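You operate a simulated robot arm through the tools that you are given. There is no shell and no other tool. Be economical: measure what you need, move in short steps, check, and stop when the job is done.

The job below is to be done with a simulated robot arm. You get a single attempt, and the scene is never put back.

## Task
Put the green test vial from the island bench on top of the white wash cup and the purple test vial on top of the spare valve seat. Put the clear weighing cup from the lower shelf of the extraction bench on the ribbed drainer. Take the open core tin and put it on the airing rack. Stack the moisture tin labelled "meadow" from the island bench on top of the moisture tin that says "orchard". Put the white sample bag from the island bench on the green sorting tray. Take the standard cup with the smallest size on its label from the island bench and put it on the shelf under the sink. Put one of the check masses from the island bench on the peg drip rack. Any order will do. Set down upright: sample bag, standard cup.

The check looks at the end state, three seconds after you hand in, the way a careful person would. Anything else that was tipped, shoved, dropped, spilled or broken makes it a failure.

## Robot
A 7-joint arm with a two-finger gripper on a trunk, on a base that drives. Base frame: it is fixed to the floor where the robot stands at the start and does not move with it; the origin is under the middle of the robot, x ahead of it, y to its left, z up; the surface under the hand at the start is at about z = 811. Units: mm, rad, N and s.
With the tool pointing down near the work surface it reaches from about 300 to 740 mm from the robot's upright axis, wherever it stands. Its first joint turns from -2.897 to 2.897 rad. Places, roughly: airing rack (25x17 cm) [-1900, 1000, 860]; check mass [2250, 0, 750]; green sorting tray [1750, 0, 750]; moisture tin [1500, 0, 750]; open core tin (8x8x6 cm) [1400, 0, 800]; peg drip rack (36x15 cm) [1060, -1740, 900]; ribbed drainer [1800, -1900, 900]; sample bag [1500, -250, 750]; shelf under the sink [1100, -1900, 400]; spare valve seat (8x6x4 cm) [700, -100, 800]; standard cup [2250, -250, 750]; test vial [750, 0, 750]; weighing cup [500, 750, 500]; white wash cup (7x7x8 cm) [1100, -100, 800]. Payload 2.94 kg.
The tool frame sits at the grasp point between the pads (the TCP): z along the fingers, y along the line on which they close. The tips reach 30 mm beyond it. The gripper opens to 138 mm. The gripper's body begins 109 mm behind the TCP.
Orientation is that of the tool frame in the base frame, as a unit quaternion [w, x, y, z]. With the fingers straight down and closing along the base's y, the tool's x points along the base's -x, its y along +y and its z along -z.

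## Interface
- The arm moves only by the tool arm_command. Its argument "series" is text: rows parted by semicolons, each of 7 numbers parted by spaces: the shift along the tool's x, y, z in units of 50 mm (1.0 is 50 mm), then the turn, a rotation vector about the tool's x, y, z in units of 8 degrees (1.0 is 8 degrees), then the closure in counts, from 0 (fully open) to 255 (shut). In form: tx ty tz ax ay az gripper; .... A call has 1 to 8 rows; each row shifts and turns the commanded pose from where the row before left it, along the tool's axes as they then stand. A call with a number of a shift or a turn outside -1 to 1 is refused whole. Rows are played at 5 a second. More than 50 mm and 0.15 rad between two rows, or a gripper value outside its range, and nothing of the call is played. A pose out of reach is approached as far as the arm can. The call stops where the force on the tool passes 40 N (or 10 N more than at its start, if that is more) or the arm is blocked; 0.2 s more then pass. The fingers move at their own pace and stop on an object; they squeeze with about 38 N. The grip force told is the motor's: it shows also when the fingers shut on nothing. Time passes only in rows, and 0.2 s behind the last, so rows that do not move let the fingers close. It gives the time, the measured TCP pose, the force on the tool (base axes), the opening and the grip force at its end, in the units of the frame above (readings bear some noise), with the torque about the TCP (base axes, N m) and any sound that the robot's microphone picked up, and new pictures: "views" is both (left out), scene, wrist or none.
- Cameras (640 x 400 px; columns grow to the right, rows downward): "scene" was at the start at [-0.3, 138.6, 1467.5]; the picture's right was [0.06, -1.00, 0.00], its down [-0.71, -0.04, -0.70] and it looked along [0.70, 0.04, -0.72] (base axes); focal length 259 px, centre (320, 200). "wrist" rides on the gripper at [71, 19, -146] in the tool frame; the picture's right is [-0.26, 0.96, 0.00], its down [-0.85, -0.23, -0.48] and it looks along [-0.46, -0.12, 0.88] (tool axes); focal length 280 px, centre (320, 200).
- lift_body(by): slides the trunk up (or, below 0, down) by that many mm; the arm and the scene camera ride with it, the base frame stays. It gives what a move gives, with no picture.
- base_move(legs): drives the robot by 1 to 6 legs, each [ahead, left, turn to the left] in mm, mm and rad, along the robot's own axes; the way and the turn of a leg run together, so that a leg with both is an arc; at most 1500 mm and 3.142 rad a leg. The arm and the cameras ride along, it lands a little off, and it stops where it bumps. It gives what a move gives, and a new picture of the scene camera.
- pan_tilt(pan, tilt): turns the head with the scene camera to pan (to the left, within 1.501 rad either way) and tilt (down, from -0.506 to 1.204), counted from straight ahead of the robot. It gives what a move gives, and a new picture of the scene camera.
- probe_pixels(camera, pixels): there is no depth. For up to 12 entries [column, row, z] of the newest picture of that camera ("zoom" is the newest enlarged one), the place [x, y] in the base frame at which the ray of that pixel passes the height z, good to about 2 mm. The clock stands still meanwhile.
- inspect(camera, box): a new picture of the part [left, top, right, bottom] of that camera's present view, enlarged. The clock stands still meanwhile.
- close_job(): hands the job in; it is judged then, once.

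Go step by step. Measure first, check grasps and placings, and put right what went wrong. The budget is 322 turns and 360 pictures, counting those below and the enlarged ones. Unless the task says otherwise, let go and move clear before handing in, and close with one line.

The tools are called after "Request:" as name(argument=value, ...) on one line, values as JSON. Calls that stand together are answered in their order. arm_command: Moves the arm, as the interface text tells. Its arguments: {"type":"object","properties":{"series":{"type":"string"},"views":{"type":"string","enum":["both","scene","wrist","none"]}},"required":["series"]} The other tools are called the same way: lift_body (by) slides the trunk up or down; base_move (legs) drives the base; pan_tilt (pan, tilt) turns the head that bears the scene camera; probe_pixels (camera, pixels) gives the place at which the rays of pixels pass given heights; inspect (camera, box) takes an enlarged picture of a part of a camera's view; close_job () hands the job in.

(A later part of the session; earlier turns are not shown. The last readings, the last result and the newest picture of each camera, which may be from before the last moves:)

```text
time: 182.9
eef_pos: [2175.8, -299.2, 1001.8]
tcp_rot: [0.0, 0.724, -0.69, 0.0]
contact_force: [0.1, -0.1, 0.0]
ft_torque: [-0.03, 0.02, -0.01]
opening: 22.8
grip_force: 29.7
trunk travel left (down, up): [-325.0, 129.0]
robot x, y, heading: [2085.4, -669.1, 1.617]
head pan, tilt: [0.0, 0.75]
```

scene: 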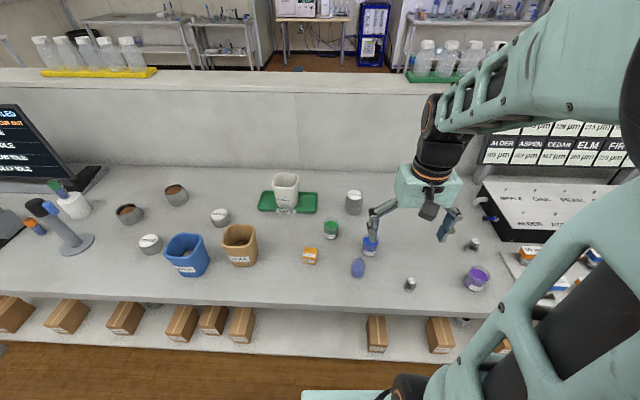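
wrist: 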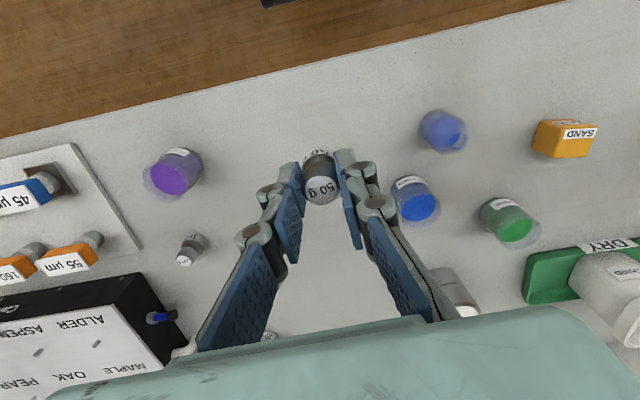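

Mass held. Driving to the peg rack.

Request:
base_move(legs=[[-250, 0, 0], [0, 0, 3.095], [0, -980, 0], [220, 0, 0]])

Request:
pan_tilt(pan=-0.1, tilt=0.85)

Request:
arm_command(series="0 0 0 0 0 0 255", views="wrist")

```text
time: 201.6
eef_pos: [1008.4, -1469.1, 1000.3]
tcp_rot: [0.0, 0.714, 0.7, 0.0]
contact_force: [0.9, -0.5, -0.8]
ft_torque: [0.0, 0.01, -0.03]
opening: 23.0
grip_force: 29.5
trunk travel left (down, up): [-325.0, 129.0]
robot x, y, heading: [1121.1, -1110.3, -1.595]
head pan, tilt: [0.0, 0.75]
```

scene: 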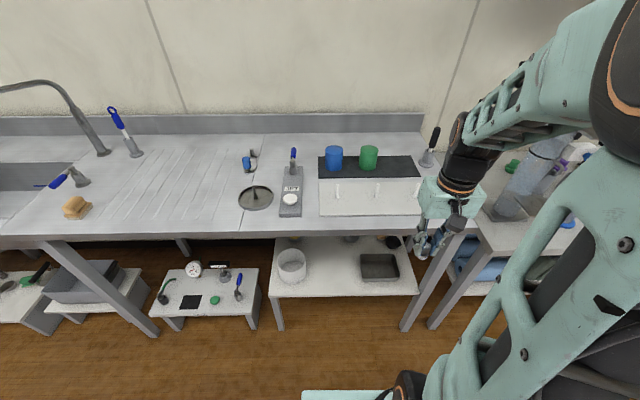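

```text
time: 202.3
eef_pos: [1008.8, -1468.5, 1000.3]
tcp_rot: [0.0, 0.714, 0.7, 0.0]
contact_force: [0.0, -0.6, -0.2]
ft_torque: [0.01, -0.01, -0.01]
opening: 22.7
grip_force: 30.4
trunk travel left (down, up): [-325.0, 129.0]
robot x, y, heading: [1122.4, -1103.9, -1.593]
head pan, tilt: [-0.099, 0.85]
```

scene: 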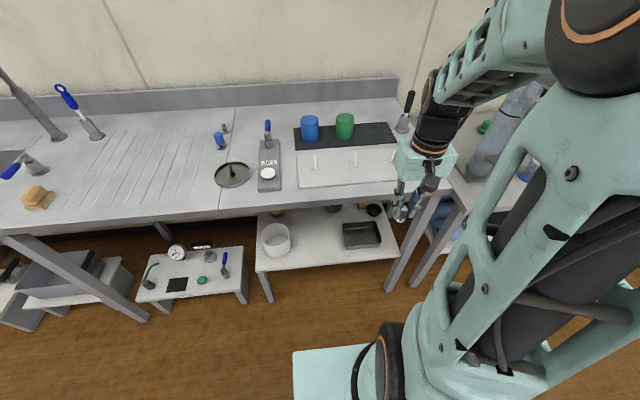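

```text
time: 202.7
eef_pos: [1008.0, -1468.6, 999.7]
tcp_rot: [0.0, 0.715, 0.699, 0.0]
contact_force: [-0.4, 0.5, -0.4]
ft_torque: [0.01, 0.01, -0.01]
opening: 22.9
grip_force: 30.1
trunk travel left (down, up): [-325.0, 129.0]
robot x, y, heading: [1122.6, -1110.5, -1.595]
head pan, tilt: [-0.099, 0.85]
```

wrist: 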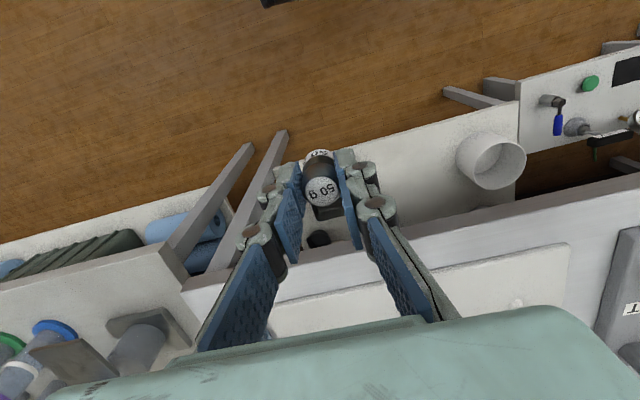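

Request:
inspect(camera="scene", box=[280, 120, 420, 200])

Request:
probe_pixels(camera="zoom", pixels=[[85, 307, 905], [540, 278, 905], [72, 142, 915], [166, 223, 915], [344, 210, 915], [255, 260, 915], [255, 225, 915], [166, 158, 970], [255, 165, 905]])

```text
4.57 times, centred on (350, 160) of scene
```

zoom: 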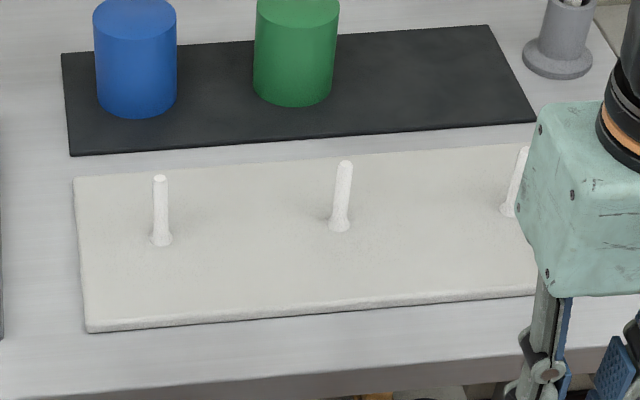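

```text
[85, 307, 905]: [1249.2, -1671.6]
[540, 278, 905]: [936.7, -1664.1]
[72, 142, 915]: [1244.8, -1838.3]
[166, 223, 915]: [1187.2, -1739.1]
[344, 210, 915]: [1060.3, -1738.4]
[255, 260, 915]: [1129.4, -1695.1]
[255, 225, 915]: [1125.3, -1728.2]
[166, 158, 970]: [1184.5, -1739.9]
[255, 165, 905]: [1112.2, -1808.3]
```

Pegs at x≈1187 and 1060, y≈-1739. Placing the mass at about (1124,-1705) between/in front of them.

Request:
arm_command(series="-0.778 0.405 -0.05 0 0 0 255;-0.778 0.405 -0.05 0 0 0 255;-0.778 0.405 -0.05 0 0 0 255;-0.778 0.405 0 0 0 0 255;-0.778 0.405 0 0 0 0 255;-0.778 0.405 0 0 0 0 255;0 0 0 0 0 0 255", views="both")

Request:
inspect(camera="scene", box=[280, 100, 420, 200])

```text
time: 204.3
eef_pos: [1124.4, -1707.6, 1012.3]
tcp_rot: [0.0, 0.714, 0.7, 0.0]
contact_force: [0.5, -0.3, 0.0]
ft_torque: [0.03, 0.01, -0.01]
opening: 22.6
grip_force: 29.4
trunk travel left (down, up): [-325.0, 129.0]
robot x, y, heading: [1123.5, -1112.6, -1.591]
head pan, tilt: [-0.099, 0.85]
```

scene: 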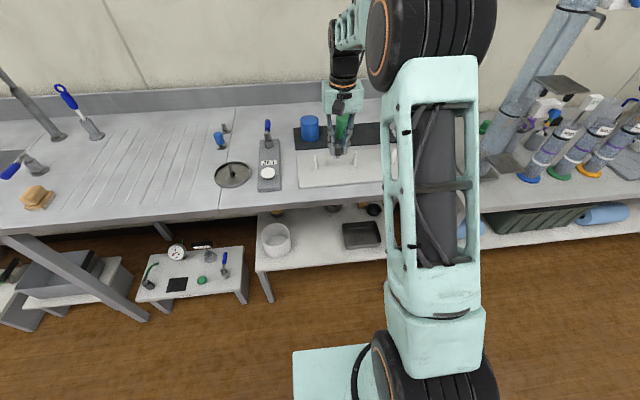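
wrist: 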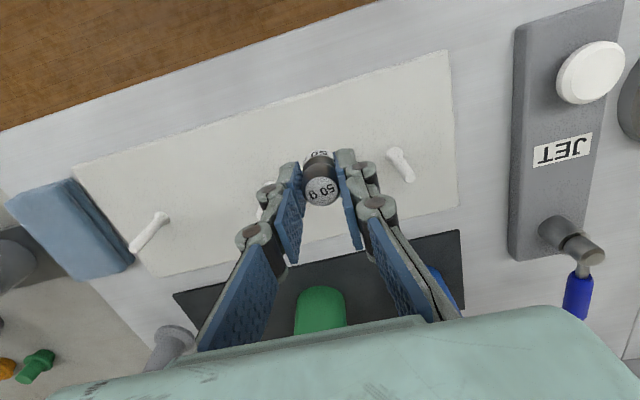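

```text
4.00 times, centred on (350, 150) of scene
```

zoom: 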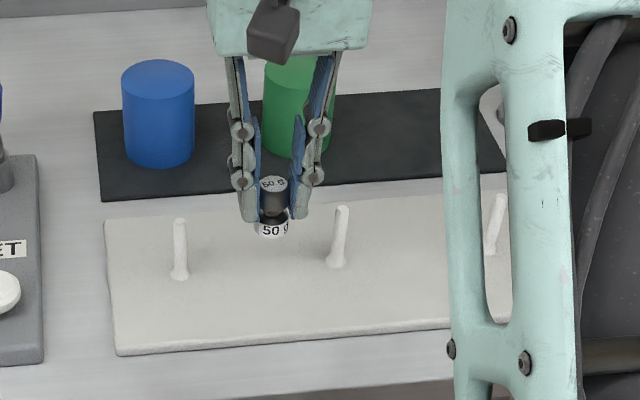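

Clear of pegs; shifting 6 mm away from the middle peg and lowering.

Request:
arm_command(series="0 0.12 0.5 0 0 0 255;0 0 0.4 0 0 0 255;0 0 0.1 0 0 0 255;0 0 0 0 0 0 255", views="none")

Request:
inspect(camera="scene", box=[280, 100, 420, 200])

```text
time: 205.3
eef_pos: [1130.2, -1705.0, 957.9]
tcp_rot: [0.0, 0.714, 0.7, 0.0]
contact_force: [0.4, -0.1, 0.4]
ft_torque: [-0.01, 0.0, -0.03]
opening: 23.0
grip_force: 30.2
trunk travel left (down, up): [-325.0, 129.0]
robot x, y, heading: [1125.4, -1109.0, -1.592]
head pan, tilt: [-0.099, 0.85]
```

```text
4.00 times, centred on (350, 150) of scene
```

zoom: 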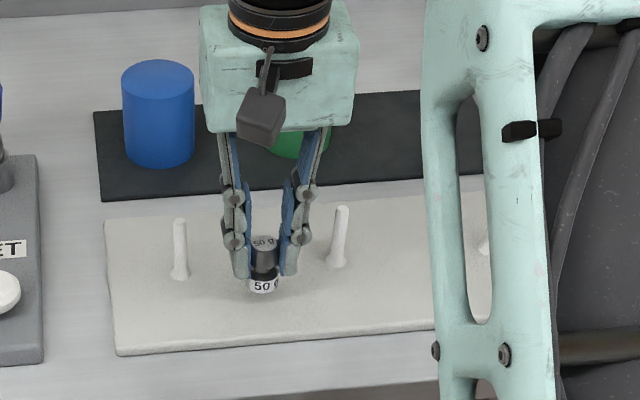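

Request:
arm_command(series="0 0 0.06 0 0 0 255;0 0 0.06 0 0 0 255;0 0 0 0 0 0 255", views="none")

```text
time: 206.1
eef_pos: [1130.6, -1704.8, 951.0]
tcp_rot: [0.0, 0.714, 0.7, 0.001]
contact_force: [0.8, -0.2, -0.1]
ft_torque: [0.01, -0.02, 0.02]
opening: 22.8
grip_force: 30.8
trunk travel left (down, up): [-325.0, 129.0]
robot x, y, heading: [1122.9, -1108.6, -1.594]
head pan, tilt: [-0.099, 0.85]
```

Request:
arm_command(series="0 0 0.06 0 0 0 255;0 0 0.06 0 0 0 255;0 0 0 0 0 0 255", views="none")

```text
time: 206.9
eef_pos: [1131.7, -1704.1, 946.8]
tcp_rot: [-0.001, 0.715, 0.699, 0.0]
contact_force: [-0.1, 0.3, -0.3]
ft_torque: [-0.04, -0.01, 0.02]
opening: 22.9
grip_force: 30.0
trunk travel left (down, up): [-325.0, 129.0]
robot x, y, heading: [1120.3, -1112.4, -1.591]
head pan, tilt: [-0.099, 0.85]
```

Request:
arm_command(series="0 0 0.06 0 0 0 255;0 0 0.06 0 0 0 255;0 0 0 0 0 0 255", views="none")

Request:
inspect(camera="scene", box=[310, 130, 390, 190])

```text
time: 207.7
eef_pos: [1130.8, -1704.2, 939.6]
tcp_rot: [0.0, 0.714, 0.7, 0.0]
contact_force: [-0.2, 0.0, -0.4]
ft_torque: [-0.01, -0.03, -0.04]
opening: 23.0
grip_force: 29.8
trunk travel left (down, up): [-325.0, 129.0]
robot x, y, heading: [1128.8, -1109.2, -1.591]
head pan, tilt: [-0.099, 0.85]
```

```text
6.67 times, centred on (350, 160) of scene
```

zoom: 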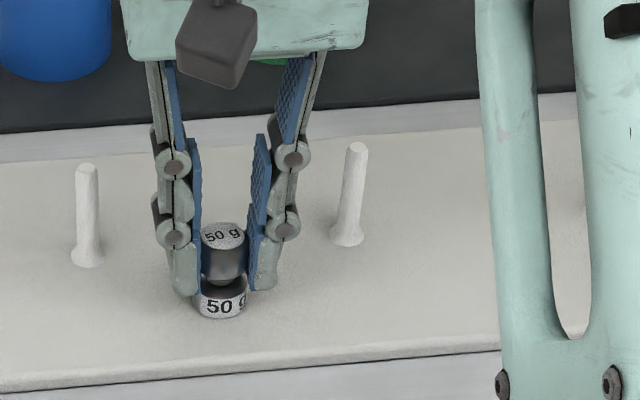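

Request:
arm_command(series="0 0 0.06 0 0 0 255;0 0 0.06 0 0 0 255;0 0 0 0 0 0 255", views="none")

```text
time: 208.5
eef_pos: [1131.1, -1704.7, 937.2]
tcp_rot: [0.001, 0.714, 0.7, -0.003]
contact_force: [-1.4, -0.9, 21.0]
ft_torque: [-0.06, 0.07, 0.0]
opening: 22.6
grip_force: 29.8
trunk travel left (down, up): [-325.0, 129.0]
robot x, y, heading: [1121.2, -1112.9, -1.597]
head pan, tilt: [-0.099, 0.85]
```

Contact at z≈937 (plate ≈899). Easing off, opening slightly, and lifting.

Request:
arm_command(series="0 0 -0.08 0 0 0 255;0 0 0 0 0 0 185;0 0 0 0 0 0 180;0 0 0 0 0 0 180;0 0 -0.6 0 0 0 180;0 0 -1 0 0 0 180;0 0 -0.5 0 0 0 180", views="none")

Request:
inspect(camera="scene", box=[310, 130, 390, 190])

```text
time: 210.1
eef_pos: [1131.1, -1703.3, 1043.5]
tcp_rot: [0.0, 0.715, 0.7, 0.0]
contact_force: [-0.1, -0.4, 0.4]
ft_torque: [-0.03, 0.01, -0.02]
opening: 40.4
grip_force: 0.0
trunk travel left (down, up): [-325.0, 129.0]
robot x, y, heading: [1121.7, -1109.2, -1.593]
head pan, tilt: [-0.099, 0.85]
```

```text
6.67 times, centred on (350, 160) of scene
```

zoom: 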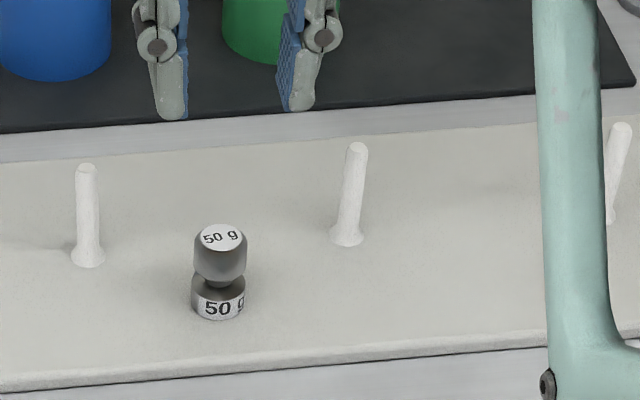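

The mass stands on the peg rack. Now retracting and heading back for the blue cup.

Request:
arm_command(series="1 0 0 0 0 0 0;1 0 0 0 0 0 0;1 0 0 0 0 0 0;1 0 0 0 0 0 0;0.8 0 0 0 0 0 0", views="none")

Request:
base_move(legs=[[-210, 0, 0], [0, 0, -3.119], [0, -960, 0], [110, 0, 0]])

Request:
pan_tilt(pan=0.0, tilt=0.8)

Request:
inspect(camera="scene", box=[300, 140, 480, 260])

```text
time: 211.3
eef_pos: [1134.2, -1462.7, 1036.5]
tcp_rot: [-0.005, 0.716, 0.698, 0.006]
contact_force: [-0.7, 0.3, 0.1]
ft_torque: [0.03, 0.03, 0.0]
opening: 137.9
grip_force: 0.1
trunk travel left (down, up): [-325.0, 129.0]
robot x, y, heading: [1122.8, -1108.1, -1.592]
head pan, tilt: [-0.099, 0.85]
```

```text
time: 229.2
eef_pos: [2030.2, -361.6, 1042.0]
tcp_rot: [0.002, 0.739, -0.674, 0.001]
contact_force: [0.1, 0.1, -0.1]
ft_torque: [-0.01, 0.0, 0.0]
opening: 137.8
grip_force: 0.1
trunk travel left (down, up): [-325.0, 129.0]
robot x, y, heading: [2077.6, -714.5, 1.664]
head pan, tilt: [-0.099, 0.85]
```

scene: 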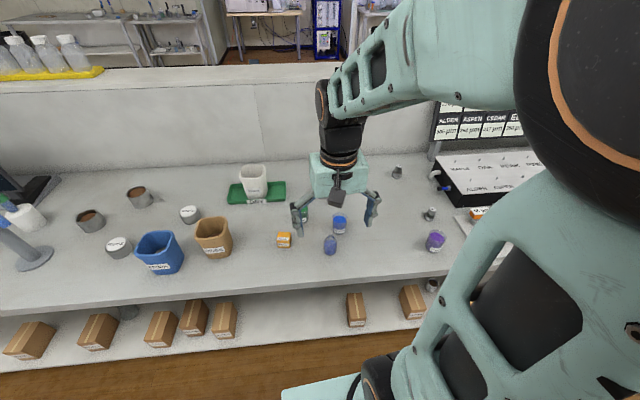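

```text
time: 229.9
eef_pos: [2031.4, -361.8, 1037.8]
tcp_rot: [0.004, 0.738, -0.675, 0.005]
contact_force: [0.3, 0.4, -0.7]
ft_torque: [-0.01, 0.0, -0.01]
opening: 138.2
grip_force: 0.1
trunk travel left (down, up): [-325.0, 129.0]
robot x, y, heading: [2079.9, -712.8, 1.667]
head pan, tilt: [0.0, 0.799]
```

scene: 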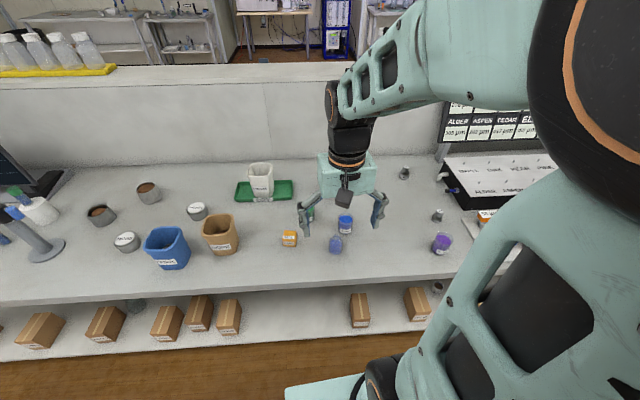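

```text
3.33 times, centred on (390, 200) of scene
```

zoom: 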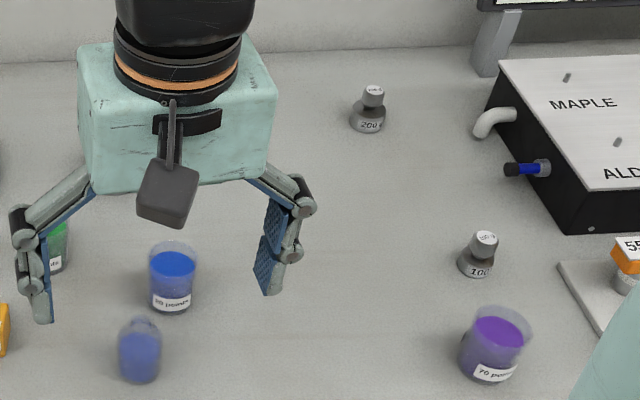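

Request:
probe_pixels(camera="zoom", pixels=[[173, 252, 876], [171, 313, 811], [148, 255, 876], [198, 255, 876], [139, 382, 811], [142, 325, 886], [142, 325, 876], [120, 360, 811], [160, 360, 811]])

Request:
arm_command(series="0 0 0 0 0 0 0", views="wrist")

```text
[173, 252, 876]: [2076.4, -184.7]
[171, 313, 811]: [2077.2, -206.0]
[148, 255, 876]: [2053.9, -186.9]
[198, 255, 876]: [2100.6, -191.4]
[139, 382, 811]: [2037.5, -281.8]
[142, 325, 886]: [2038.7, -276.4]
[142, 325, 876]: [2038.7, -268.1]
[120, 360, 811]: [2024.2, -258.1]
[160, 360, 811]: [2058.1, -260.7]
```

```text
time: 230.3
eef_pos: [2030.2, -363.3, 1039.3]
tcp_rot: [0.004, 0.738, -0.674, 0.004]
contact_force: [-0.3, -0.2, -0.9]
ft_torque: [0.01, 0.01, -0.02]
opening: 137.9
grip_force: 0.0
trunk travel left (down, up): [-325.0, 129.0]
robot x, y, heading: [2081.7, -714.4, 1.662]
head pan, tilt: [0.0, 0.799]
```

wrist: 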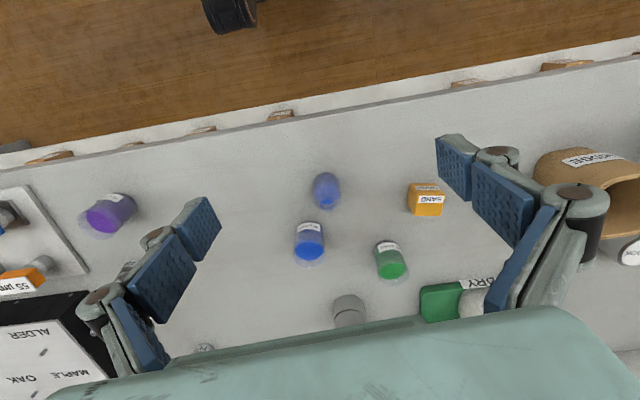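

Cup centre ≈(2077,-181), Ø50; bottle at (2040,-262), top ≈880. I'll approach with the hand tilted 40° so it can later reach under the sink bench.

Request:
arm_command(series="-0.65 -0.417 0 0 0 0 115;-0.65 -0.417 0 0 0 0 115;-0.65 -0.417 0 0 0 0 115;0 0 0 0 -1 0 115;0 0 0 0 -1 0 115;0 0 0 0 -1 0 115;0 0 0 0 -1 0 115;0 0 0 0 -1 0 115", views="both")

```text
time: 232.1
eef_pos: [2085.0, -262.3, 1026.3]
tcp_rot: [-0.221, 0.698, -0.638, -0.239]
contact_force: [-0.8, -0.7, -0.8]
ft_torque: [0.03, 0.04, 0.03]
opening: 76.0
grip_force: 0.1
trunk travel left (down, up): [-325.0, 129.0]
robot x, y, heading: [2079.4, -715.3, 1.665]
head pan, tilt: [0.0, 0.799]
```

scene: 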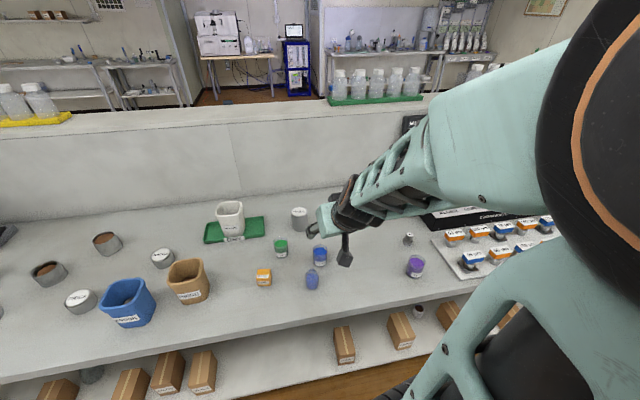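
wrist: 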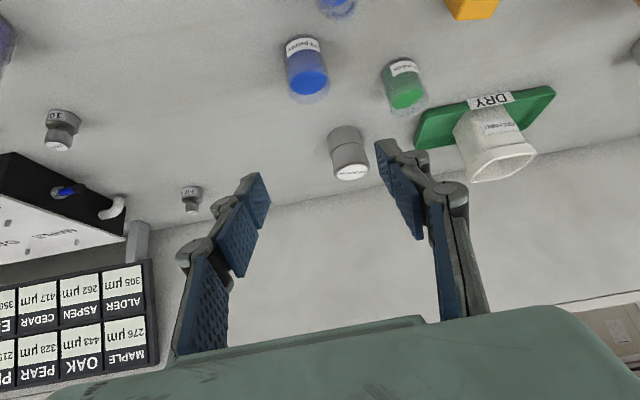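

The scene view seems rolled compared with before; checking again.

Request:
pan_tilt(pan=0.0, tilt=0.8)

```text
time: 232.7
eef_pos: [2084.9, -260.4, 1030.2]
tcp_rot: [-0.222, 0.697, -0.637, -0.24]
contact_force: [0.7, 0.7, -0.6]
ft_torque: [-0.03, 0.0, -0.02]
opening: 75.5
grip_force: 0.1
trunk travel left (down, up): [-325.0, 129.0]
robot x, y, heading: [2082.1, -710.9, 1.664]
head pan, tilt: [0.0, 0.799]
```

scene: 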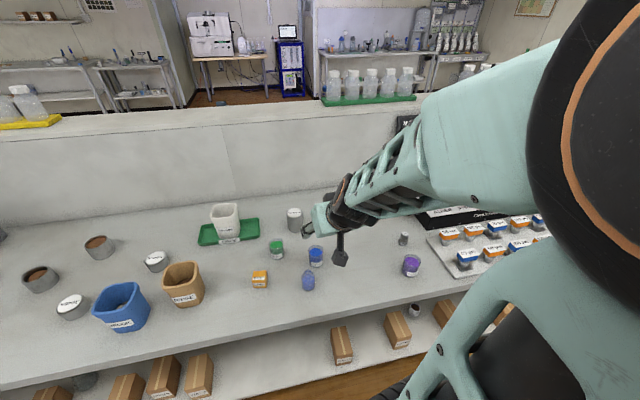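

Request:
probe_pixels(camera="scene", pixels=[[317, 250, 876], [225, 205, 912], [308, 288, 811], [100, 240, 865]])

Request:
probe_pixels(camera="wrist", pixels=[[308, 82, 866], [350, 172, 887]])

```text
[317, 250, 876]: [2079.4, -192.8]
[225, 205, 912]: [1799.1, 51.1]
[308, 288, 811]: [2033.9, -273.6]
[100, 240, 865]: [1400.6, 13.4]
```

```text
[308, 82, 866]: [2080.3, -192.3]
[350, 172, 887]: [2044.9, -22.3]
```

Probes agree, yet the robot body seems to lean. Undoing part of the tilt to see whether the view recovers.

Request:
arm_command(series="0 0 0 0 1 0 115;0 0 0 0 1 0 115", views="scene")

```text
time: 233.3
eef_pos: [2084.5, -258.6, 1041.3]
tcp_rot: [-0.139, 0.722, -0.66, -0.152]
contact_force: [0.3, 1.2, -0.8]
ft_torque: [-0.04, -0.04, -0.03]
opening: 75.8
grip_force: 0.2
trunk travel left (down, up): [-325.0, 129.0]
robot x, y, heading: [2080.0, -713.3, 1.663]
head pan, tilt: [0.0, 0.799]
```

scene: 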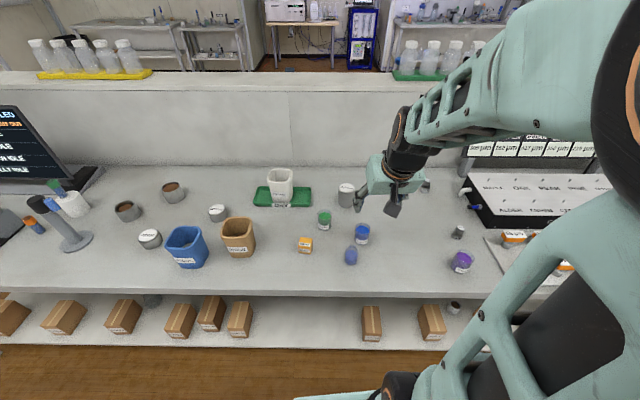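

The view recovered, so the folded arm was pressing on the robot's own head. I'll back the base up to keep the arm more extended.

Request:
base_move(legs=[[-150, 0, -0.09]])

```text
time: 234.7
eef_pos: [2132.3, -410.5, 1040.2]
tcp_rot: [0.146, -0.691, 0.693, 0.145]
contact_force: [1.1, 0.3, 0.0]
ft_torque: [0.02, 0.0, -0.03]
opening: 75.8
grip_force: 0.1
trunk travel left (down, up): [-325.0, 129.0]
robot x, y, heading: [2087.7, -862.7, 1.569]
head pan, tilt: [0.0, 0.799]
```

scene: 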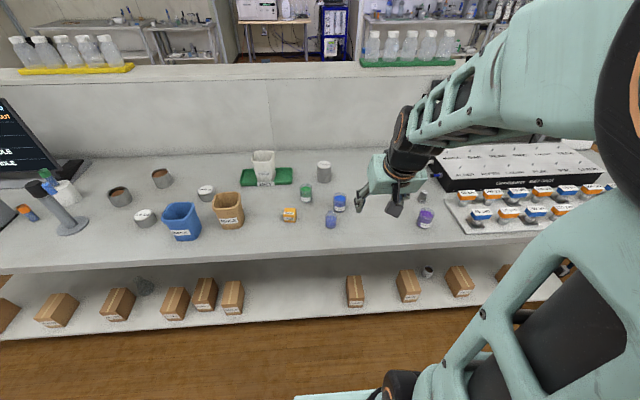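

Heading is fixed at 1.57. Extending the arm toward the cup and restoring the 40° tilt.

Request:
arm_command(series="-0.595 0.265 0.483 0 0 0 115;-0.595 0.265 0.483 0 0 0 115;-0.595 0.265 0.483 0 0 0 115;-0.595 0.265 0.483 0 0 0 115;0 0 0 0 -1 0 115;0 0 0 0 -1 0 115;0 0 0 0 0 0 115", views="both")

```text
time: 236.3
eef_pos: [2079.7, -263.7, 999.4]
tcp_rot: [0.242, -0.664, 0.666, 0.24]
contact_force: [-0.7, -0.1, -1.4]
ft_torque: [0.02, -0.01, -0.01]
opening: 75.9
grip_force: 0.1
trunk travel left (down, up): [-325.0, 129.0]
robot x, y, heading: [2089.2, -861.3, 1.569]
head pan, tilt: [0.0, 0.799]
```

scene: 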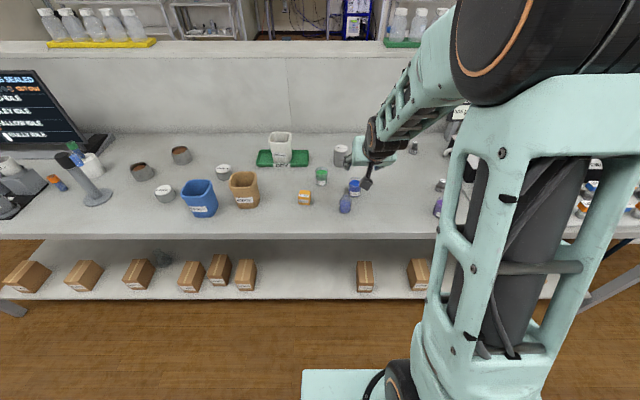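
wrist: 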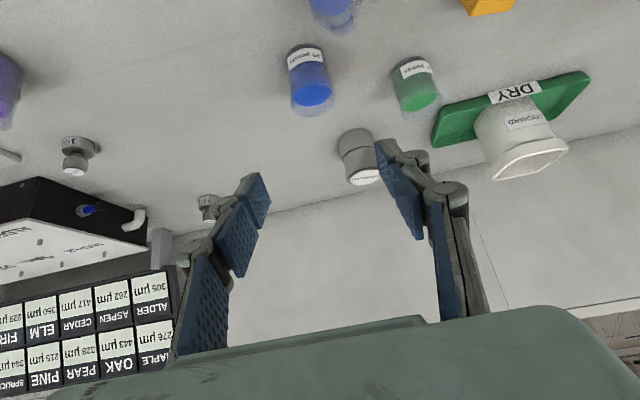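

View is level again. Descending to the pre-grasp point.

Request:
arm_command(series="0.365 0.01 0.7 0 0 0 115;0.365 0.01 0.7 0 0 0 115;0 0 0 0 0 0 115", views="both")

Request:
inspect(camera="scene", box=[310, 130, 410, 220])

```text
time: 237.1
eef_pos: [2080.0, -244.8, 921.7]
tcp_rot: [0.24, -0.665, 0.665, 0.24]
contact_force: [0.0, 0.5, -0.4]
ft_torque: [-0.01, 0.02, -0.02]
opening: 76.0
grip_force: 0.1
trunk travel left (down, up): [-325.0, 129.0]
robot x, y, heading: [2090.8, -860.6, 1.567]
head pan, tilt: [0.0, 0.799]
```

scene: 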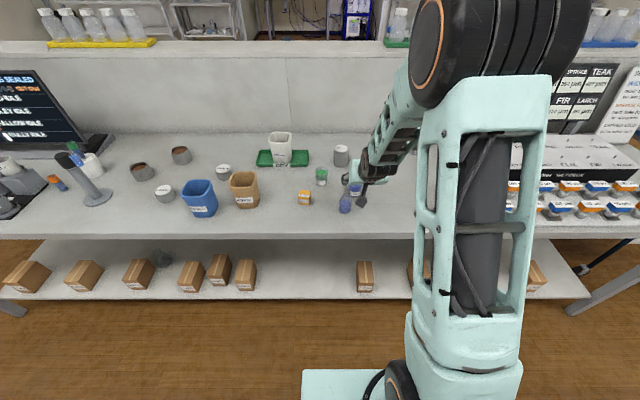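
wrist: 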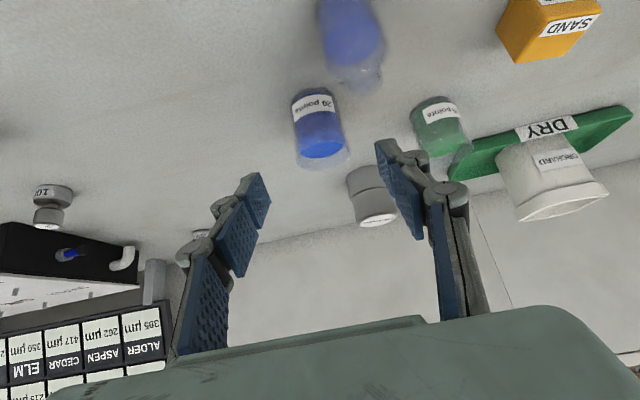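

```text
4.44 times, centred on (360, 175) of scene
```

zoom: 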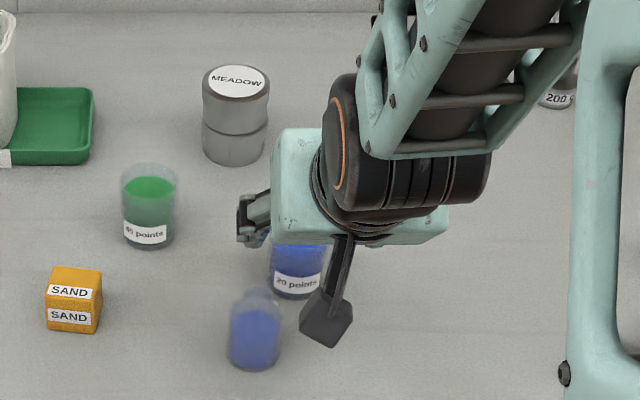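

Cup lines up with the fingers. Advancing along the tool axis.

Request:
arm_command(series="0 0 0.6 0 0 0 115;0 0 0.6 0 0 0 115;0 0 0.4 0 0 0 115;0 0 0 0 0 0 115", views="both")

Request:
inspect(camera="scene", box=[310, 130, 410, 220])

```text
time: 238.1
eef_pos: [2079.1, -196.2, 860.8]
tcp_rot: [0.241, -0.664, 0.666, 0.24]
contact_force: [0.4, -0.9, 0.0]
ft_torque: [-0.01, 0.02, 0.0]
opening: 75.6
grip_force: 0.1
trunk travel left (down, up): [-325.0, 129.0]
robot x, y, heading: [2085.9, -862.1, 1.57]
head pan, tilt: [0.0, 0.799]
```

scene: 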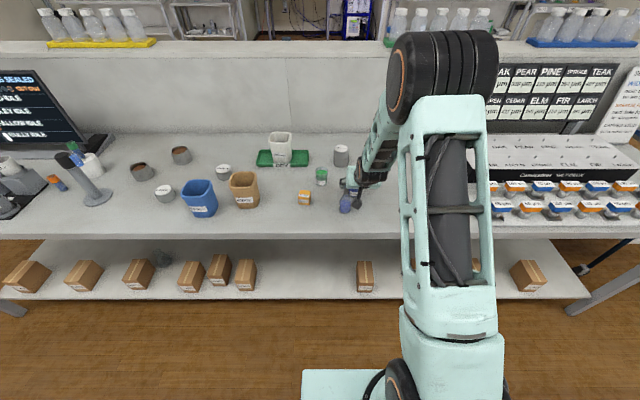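
wrist: 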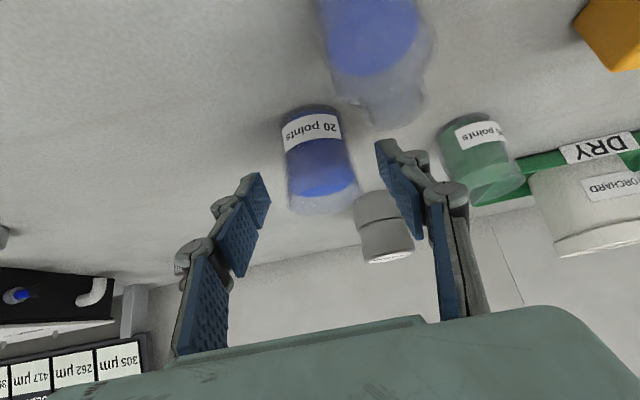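

```text
4.44 times, centred on (360, 175) of scene
```

zoom: 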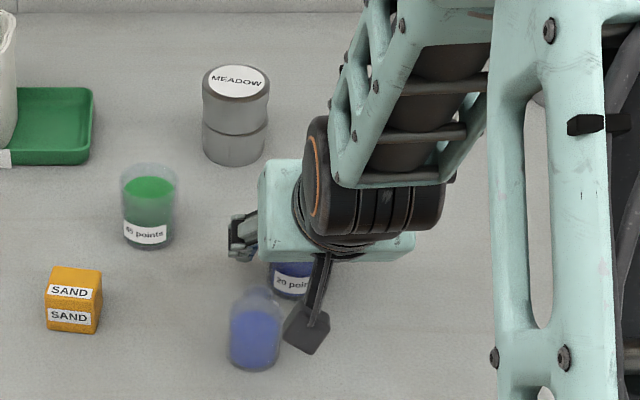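

Cup is centred between fingers; small final adjust then close.

Request:
arm_command(series="0.08 -0.05 0.25 0 0 0 115;0 0 0 0 0 0 115;0 0 0 0 0 0 255;0 0 0 0 0 0 255;0 0 0 0 0 0 255", views="wrist")

```text
time: 239.3
eef_pos: [2083.1, -188.8, 848.3]
tcp_rot: [0.241, -0.664, 0.666, 0.24]
contact_force: [-0.2, 0.7, 0.1]
ft_torque: [0.04, 0.0, 0.01]
opening: 46.7
grip_force: 38.4
trunk travel left (down, up): [-325.0, 129.0]
robot x, y, heading: [2088.7, -861.5, 1.568]
head pan, tilt: [0.0, 0.799]
```

wrist: 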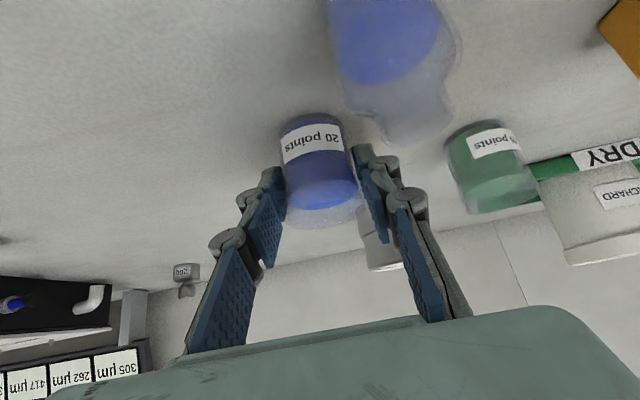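

Gripped (46.7 mm). Lifting straight up gently.

Request:
arm_command(series="-0.2 0 -0.24 0 0 0 255;-0.4 0 -0.48 0 0 0 255;-0.6 0 -0.71 0 0 0 255;-0.6 0 -0.71 0 0 0 255;-0.4 0 -0.48 0 0 0 255;0 0 0 0 0 0 255", views="both")

Request:
inspect(camera="scene", box=[310, 110, 410, 220])

```text
time: 240.7
eef_pos: [2082.7, -188.9, 1021.5]
tcp_rot: [0.239, -0.665, 0.666, 0.24]
contact_force: [-0.5, -0.3, -1.8]
ft_torque: [-0.05, -0.06, 0.0]
opening: 47.0
grip_force: 38.2
trunk travel left (down, up): [-325.0, 129.0]
robot x, y, heading: [2085.2, -859.0, 1.572]
head pan, tilt: [0.0, 0.799]
```

scene: 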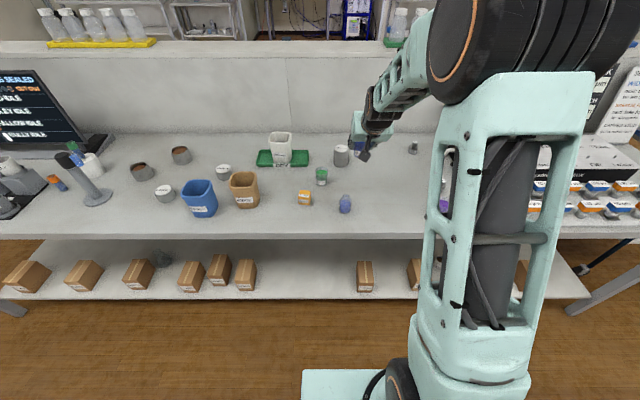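
wrist: 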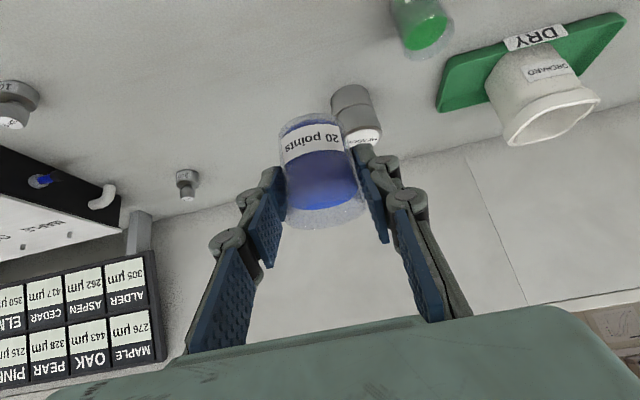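

```text
3.64 times, centred on (360, 165) of scene
```

zoom: 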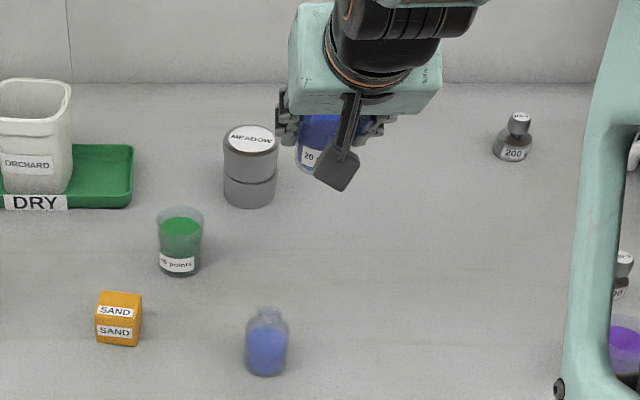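

Cup held upright, bottle undisturbed. Retracting a little and driving toward the sink shelf.

Request:
arm_command(series="0.51 0 -0.43 0 0 0 255;0.51 0 -0.43 0 0 0 255;0.51 0 -0.43 0 0 0 255", views="none")

Request:
base_move(legs=[[-90, 0, 0], [0, 0, 3.14], [0, -905, 0]])

```text
time: 241.5
eef_pos: [2082.3, -286.5, 1020.9]
tcp_rot: [0.242, -0.664, 0.665, 0.241]
contact_force: [0.5, 0.2, -0.8]
ft_torque: [-0.01, 0.02, -0.03]
opening: 46.9
grip_force: 38.2
trunk travel left (down, up): [-325.0, 129.0]
robot x, y, heading: [2086.7, -861.7, 1.57]
head pan, tilt: [0.0, 0.799]
```

```text
time: 257.7
eef_pos: [1146.8, -1465.9, 1021.2]
tcp_rot: [0.231, 0.689, 0.64, -0.249]
contact_force: [0.3, -0.3, -0.8]
ft_torque: [0.0, -0.01, -0.03]
opening: 46.9
grip_force: 37.8
trunk travel left (down, up): [-325.0, 129.0]
robot x, y, heading: [1183.3, -889.1, -1.65]
head pan, tilt: [0.0, 0.799]
```

scene: 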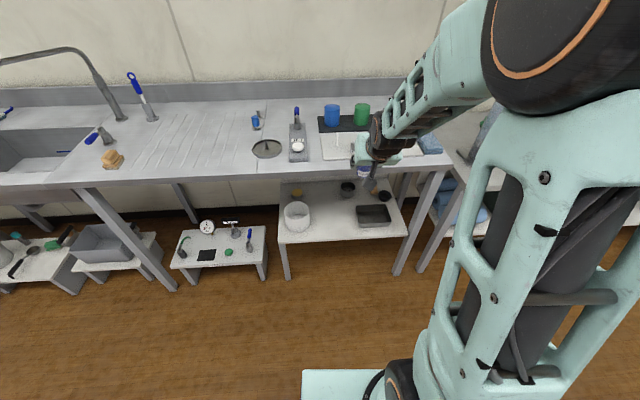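

Turning to square up, then lowering the trunk in the aisle.

Request:
base_move(legs=[[0, 0, 0.08]])

Request:
lift_body(by=-320)

Request:
pan_tilt(pan=0.0, tilt=0.75)

Request:
inspect(camera="scene", box=[240, 120, 480, 280])

```text
time: 258.6
eef_pos: [1192.1, -1466.8, 1020.4]
tcp_rot: [0.241, 0.664, 0.667, -0.239]
contact_force: [-0.8, -0.2, -0.7]
ft_torque: [0.05, -0.02, 0.0]
opening: 46.8
grip_force: 38.2
trunk travel left (down, up): [-325.0, 129.0]
robot x, y, heading: [1184.5, -889.9, -1.569]
head pan, tilt: [0.0, 0.799]
```

scene: 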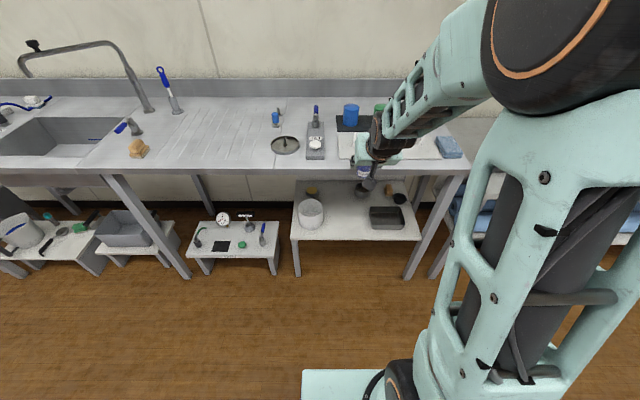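

```text
time: 261.8
eef_pos: [1193.0, -1465.2, 700.2]
tcp_rot: [0.24, 0.664, 0.666, -0.24]
contact_force: [-0.1, 0.2, -0.5]
ft_torque: [0.03, -0.01, 0.03]
opening: 47.0
grip_force: 37.9
trunk travel left (down, up): [-5.0, 449.0]
robot x, y, heading: [1183.0, -888.9, -1.571]
head pan, tilt: [0.0, 0.799]
```

```text
time: 262.4
eef_pos: [1191.3, -1465.9, 701.8]
tcp_rot: [0.241, 0.664, 0.666, -0.24]
contact_force: [0.5, 0.7, -1.0]
ft_torque: [0.02, 0.01, 0.01]
opening: 46.9
grip_force: 37.9
trunk travel left (down, up): [-5.0, 449.0]
robot x, y, heading: [1183.7, -891.4, -1.558]
head pan, tilt: [0.0, 0.75]
```

scene: 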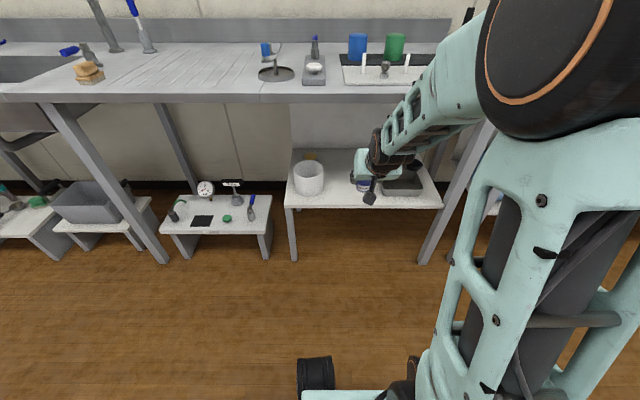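

```text
2.50 times, centred on (360, 200) of scene
```

zoom: 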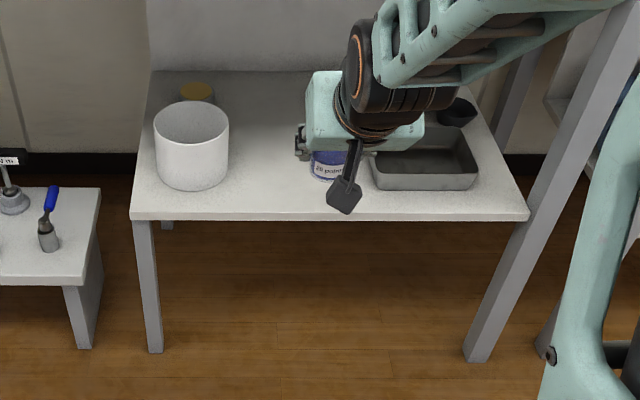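

Request:
probe_pixels(camera="zoom", pixels=[[300, 217, 350], [300, 217, 400], [300, 217, 450], [228, 180, 400], [372, 188, 400], [420, 190, 400], [130, 218, 400], [528, 217, 400], [195, 185, 400], [320, 200, 400], [155, 355, 0]])

Request:
probe_pixels(camera="scene", pixels=[[300, 103, 890], [300, 95, 890], [300, 103, 850]])

```text
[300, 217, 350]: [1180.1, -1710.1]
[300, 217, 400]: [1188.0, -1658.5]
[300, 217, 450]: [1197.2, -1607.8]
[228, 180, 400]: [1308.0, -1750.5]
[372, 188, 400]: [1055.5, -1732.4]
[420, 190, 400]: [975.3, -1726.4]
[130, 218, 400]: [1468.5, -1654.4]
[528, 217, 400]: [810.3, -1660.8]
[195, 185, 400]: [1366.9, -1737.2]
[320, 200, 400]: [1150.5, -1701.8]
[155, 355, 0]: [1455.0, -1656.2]
```

```text
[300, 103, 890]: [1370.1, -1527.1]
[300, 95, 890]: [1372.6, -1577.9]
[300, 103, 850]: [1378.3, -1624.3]
```

Both views agree: shelf top z=400, front edge y≈-1659; target spot (1182,-1715). Lowering the arm in front of the shelf.

Request:
arm_command(series="0.594 0 0.708 0 0 0 255;0.594 0 0.708 0 0 0 255;0.594 0 0.708 0 0 0 255;0.594 0 0.708 0 0 0 255;0 0 0 0 0 0 255", views="both")

```text
time: 263.6
eef_pos: [1190.4, -1464.4, 515.0]
tcp_rot: [0.24, 0.664, 0.666, -0.24]
contact_force: [-0.6, 0.0, -1.4]
ft_torque: [0.03, 0.0, -0.01]
opening: 47.1
grip_force: 38.5
trunk travel left (down, up): [-5.0, 449.0]
robot x, y, heading: [1184.7, -887.4, -1.565]
head pan, tilt: [0.0, 0.75]
```

scene: 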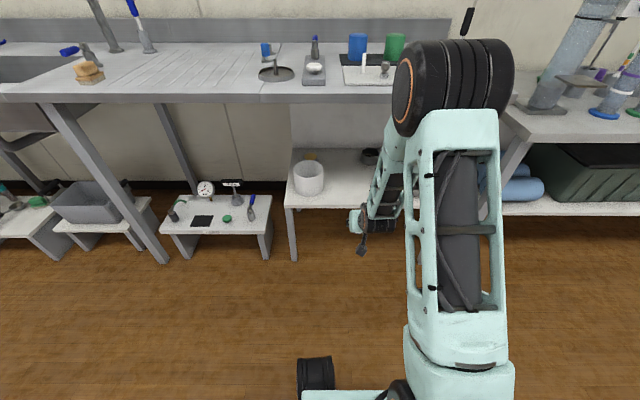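
wrist: 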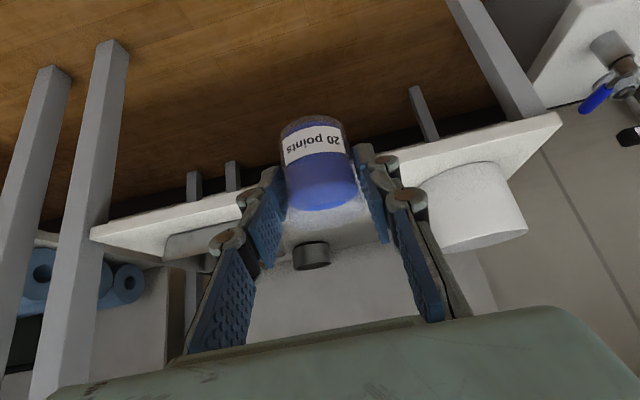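

Elbow geometry leaves clearance to the bench edge. Lowering to z≈470 and driving forward.

Request:
arm_command(series="0.56 0 0.68 0 0 0 255;0 0 0 0 0 0 255", views="none")

Request:
base_move(legs=[[130, 0, 0]])

Request:
inspect(camera="scene", box=[240, 80, 520, 280])

```text
time: 264.2
eef_pos: [1190.9, -1464.7, 471.6]
tcp_rot: [0.241, 0.664, 0.666, -0.24]
contact_force: [-0.1, -0.6, -1.2]
ft_torque: [0.01, 0.01, 0.03]
opening: 46.8
grip_force: 38.1
trunk travel left (down, up): [-5.0, 449.0]
robot x, y, heading: [1184.3, -889.1, -1.564]
head pan, tilt: [0.0, 0.75]
```

```text
time: 265.5
eef_pos: [1191.6, -1593.1, 471.9]
tcp_rot: [0.241, 0.663, 0.667, -0.239]
contact_force: [-0.2, 0.0, -1.3]
ft_torque: [0.0, 0.03, 0.01]
opening: 46.9
grip_force: 38.4
trunk travel left (down, up): [-5.0, 449.0]
robot x, y, heading: [1183.9, -1022.6, -1.565]
head pan, tilt: [0.0, 0.75]
```

scene: 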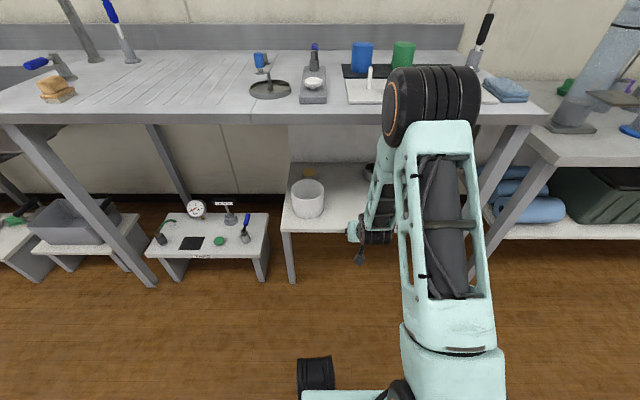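

```text
2.00 times, centred on (380, 180) of scene
```

zoom: 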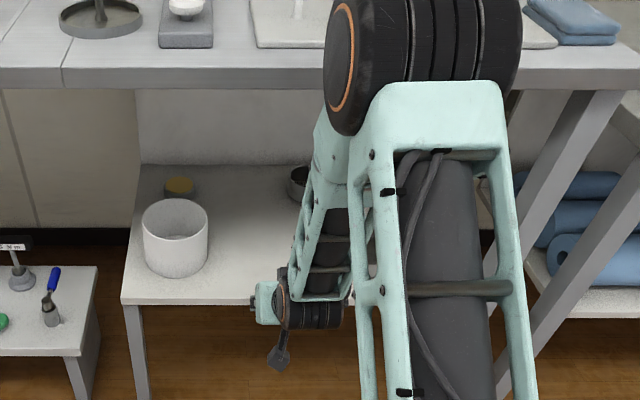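

Request:
base_move(legs=[[60, 0, 0]])

Request:
base_move(legs=[[62, 0, 0]])

Request:
arm_command(series="0 0 0 0 0 0 255", views="wrist")

```text
time: 266.4
eef_pos: [1191.7, -1650.6, 472.5]
tcp_rot: [0.241, 0.663, 0.667, -0.24]
contact_force: [0.1, 0.2, -0.3]
ft_torque: [-0.02, -0.02, 0.03]
opening: 46.9
grip_force: 38.3
trunk travel left (down, up): [-5.0, 449.0]
robot x, y, heading: [1189.1, -1075.8, -1.563]
head pan, tilt: [0.0, 0.75]
```

scene: 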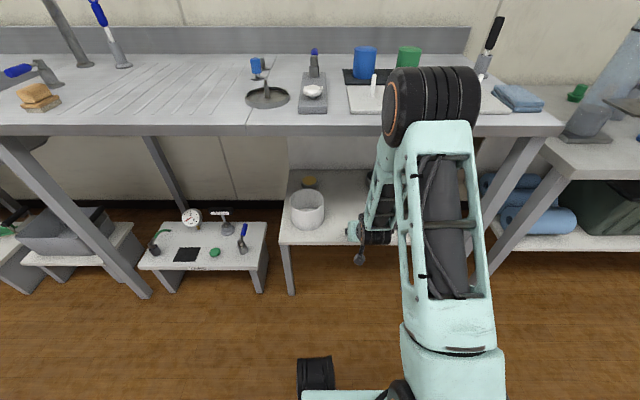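

```text
time: 267.4
eef_pos: [1192.8, -1713.1, 472.9]
tcp_rot: [0.241, 0.663, 0.667, -0.239]
contact_force: [0.2, -0.9, -0.4]
ft_torque: [0.05, 0.03, 0.02]
opening: 47.0
grip_force: 38.5
trunk travel left (down, up): [-5.0, 449.0]
robot x, y, heading: [1185.6, -1139.6, -1.567]
head pan, tilt: [0.0, 0.75]
```

scene: 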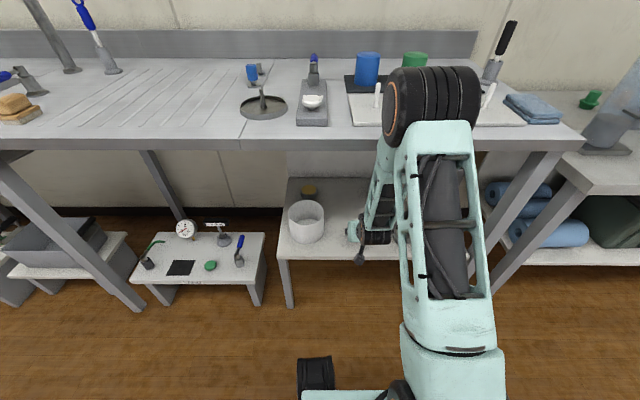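

```text
time: 267.8
eef_pos: [1192.0, -1712.1, 472.0]
tcp_rot: [0.241, 0.663, 0.667, -0.24]
contact_force: [0.2, 0.4, -0.1]
ft_torque: [0.01, -0.02, -0.01]
opening: 46.7
grip_force: 38.6
trunk travel left (down, up): [-5.0, 449.0]
robot x, y, heading: [1184.7, -1141.3, -1.566]
head pan, tilt: [0.0, 0.75]
```

wrist: 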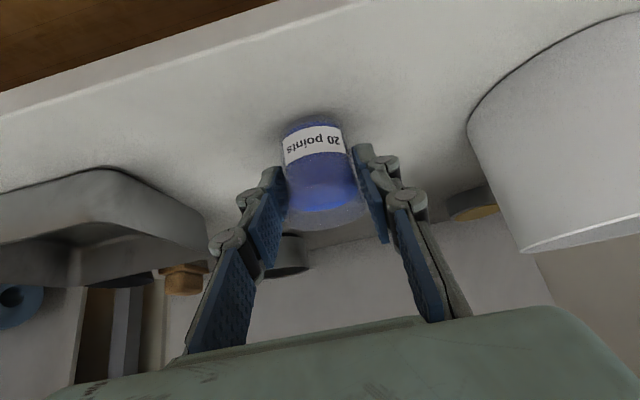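

Cup hovers over clear shelf space. Lowering gently.

Request:
arm_command(series="0.13 0 0.153 0 0 0 255;0.13 0 0.153 0 0 0 255;0.09 0 0.107 0 0 0 255;0 0 0 0 0 0 255", views="none")

```text
time: 268.6
eef_pos: [1193.3, -1716.8, 454.2]
tcp_rot: [0.247, 0.661, 0.665, -0.245]
contact_force: [1.0, 0.7, 16.2]
ft_torque: [0.15, 0.1, 0.03]
opening: 40.5
grip_force: 37.6
trunk travel left (down, up): [-5.0, 449.0]
robot x, y, heading: [1185.2, -1137.0, -1.568]
head pan, tilt: [0.0, 0.75]
stopped in row 4: the force on the tool passed its limit at 46 N (the readings are from after the stop); the commanded pose is now the measured one
```

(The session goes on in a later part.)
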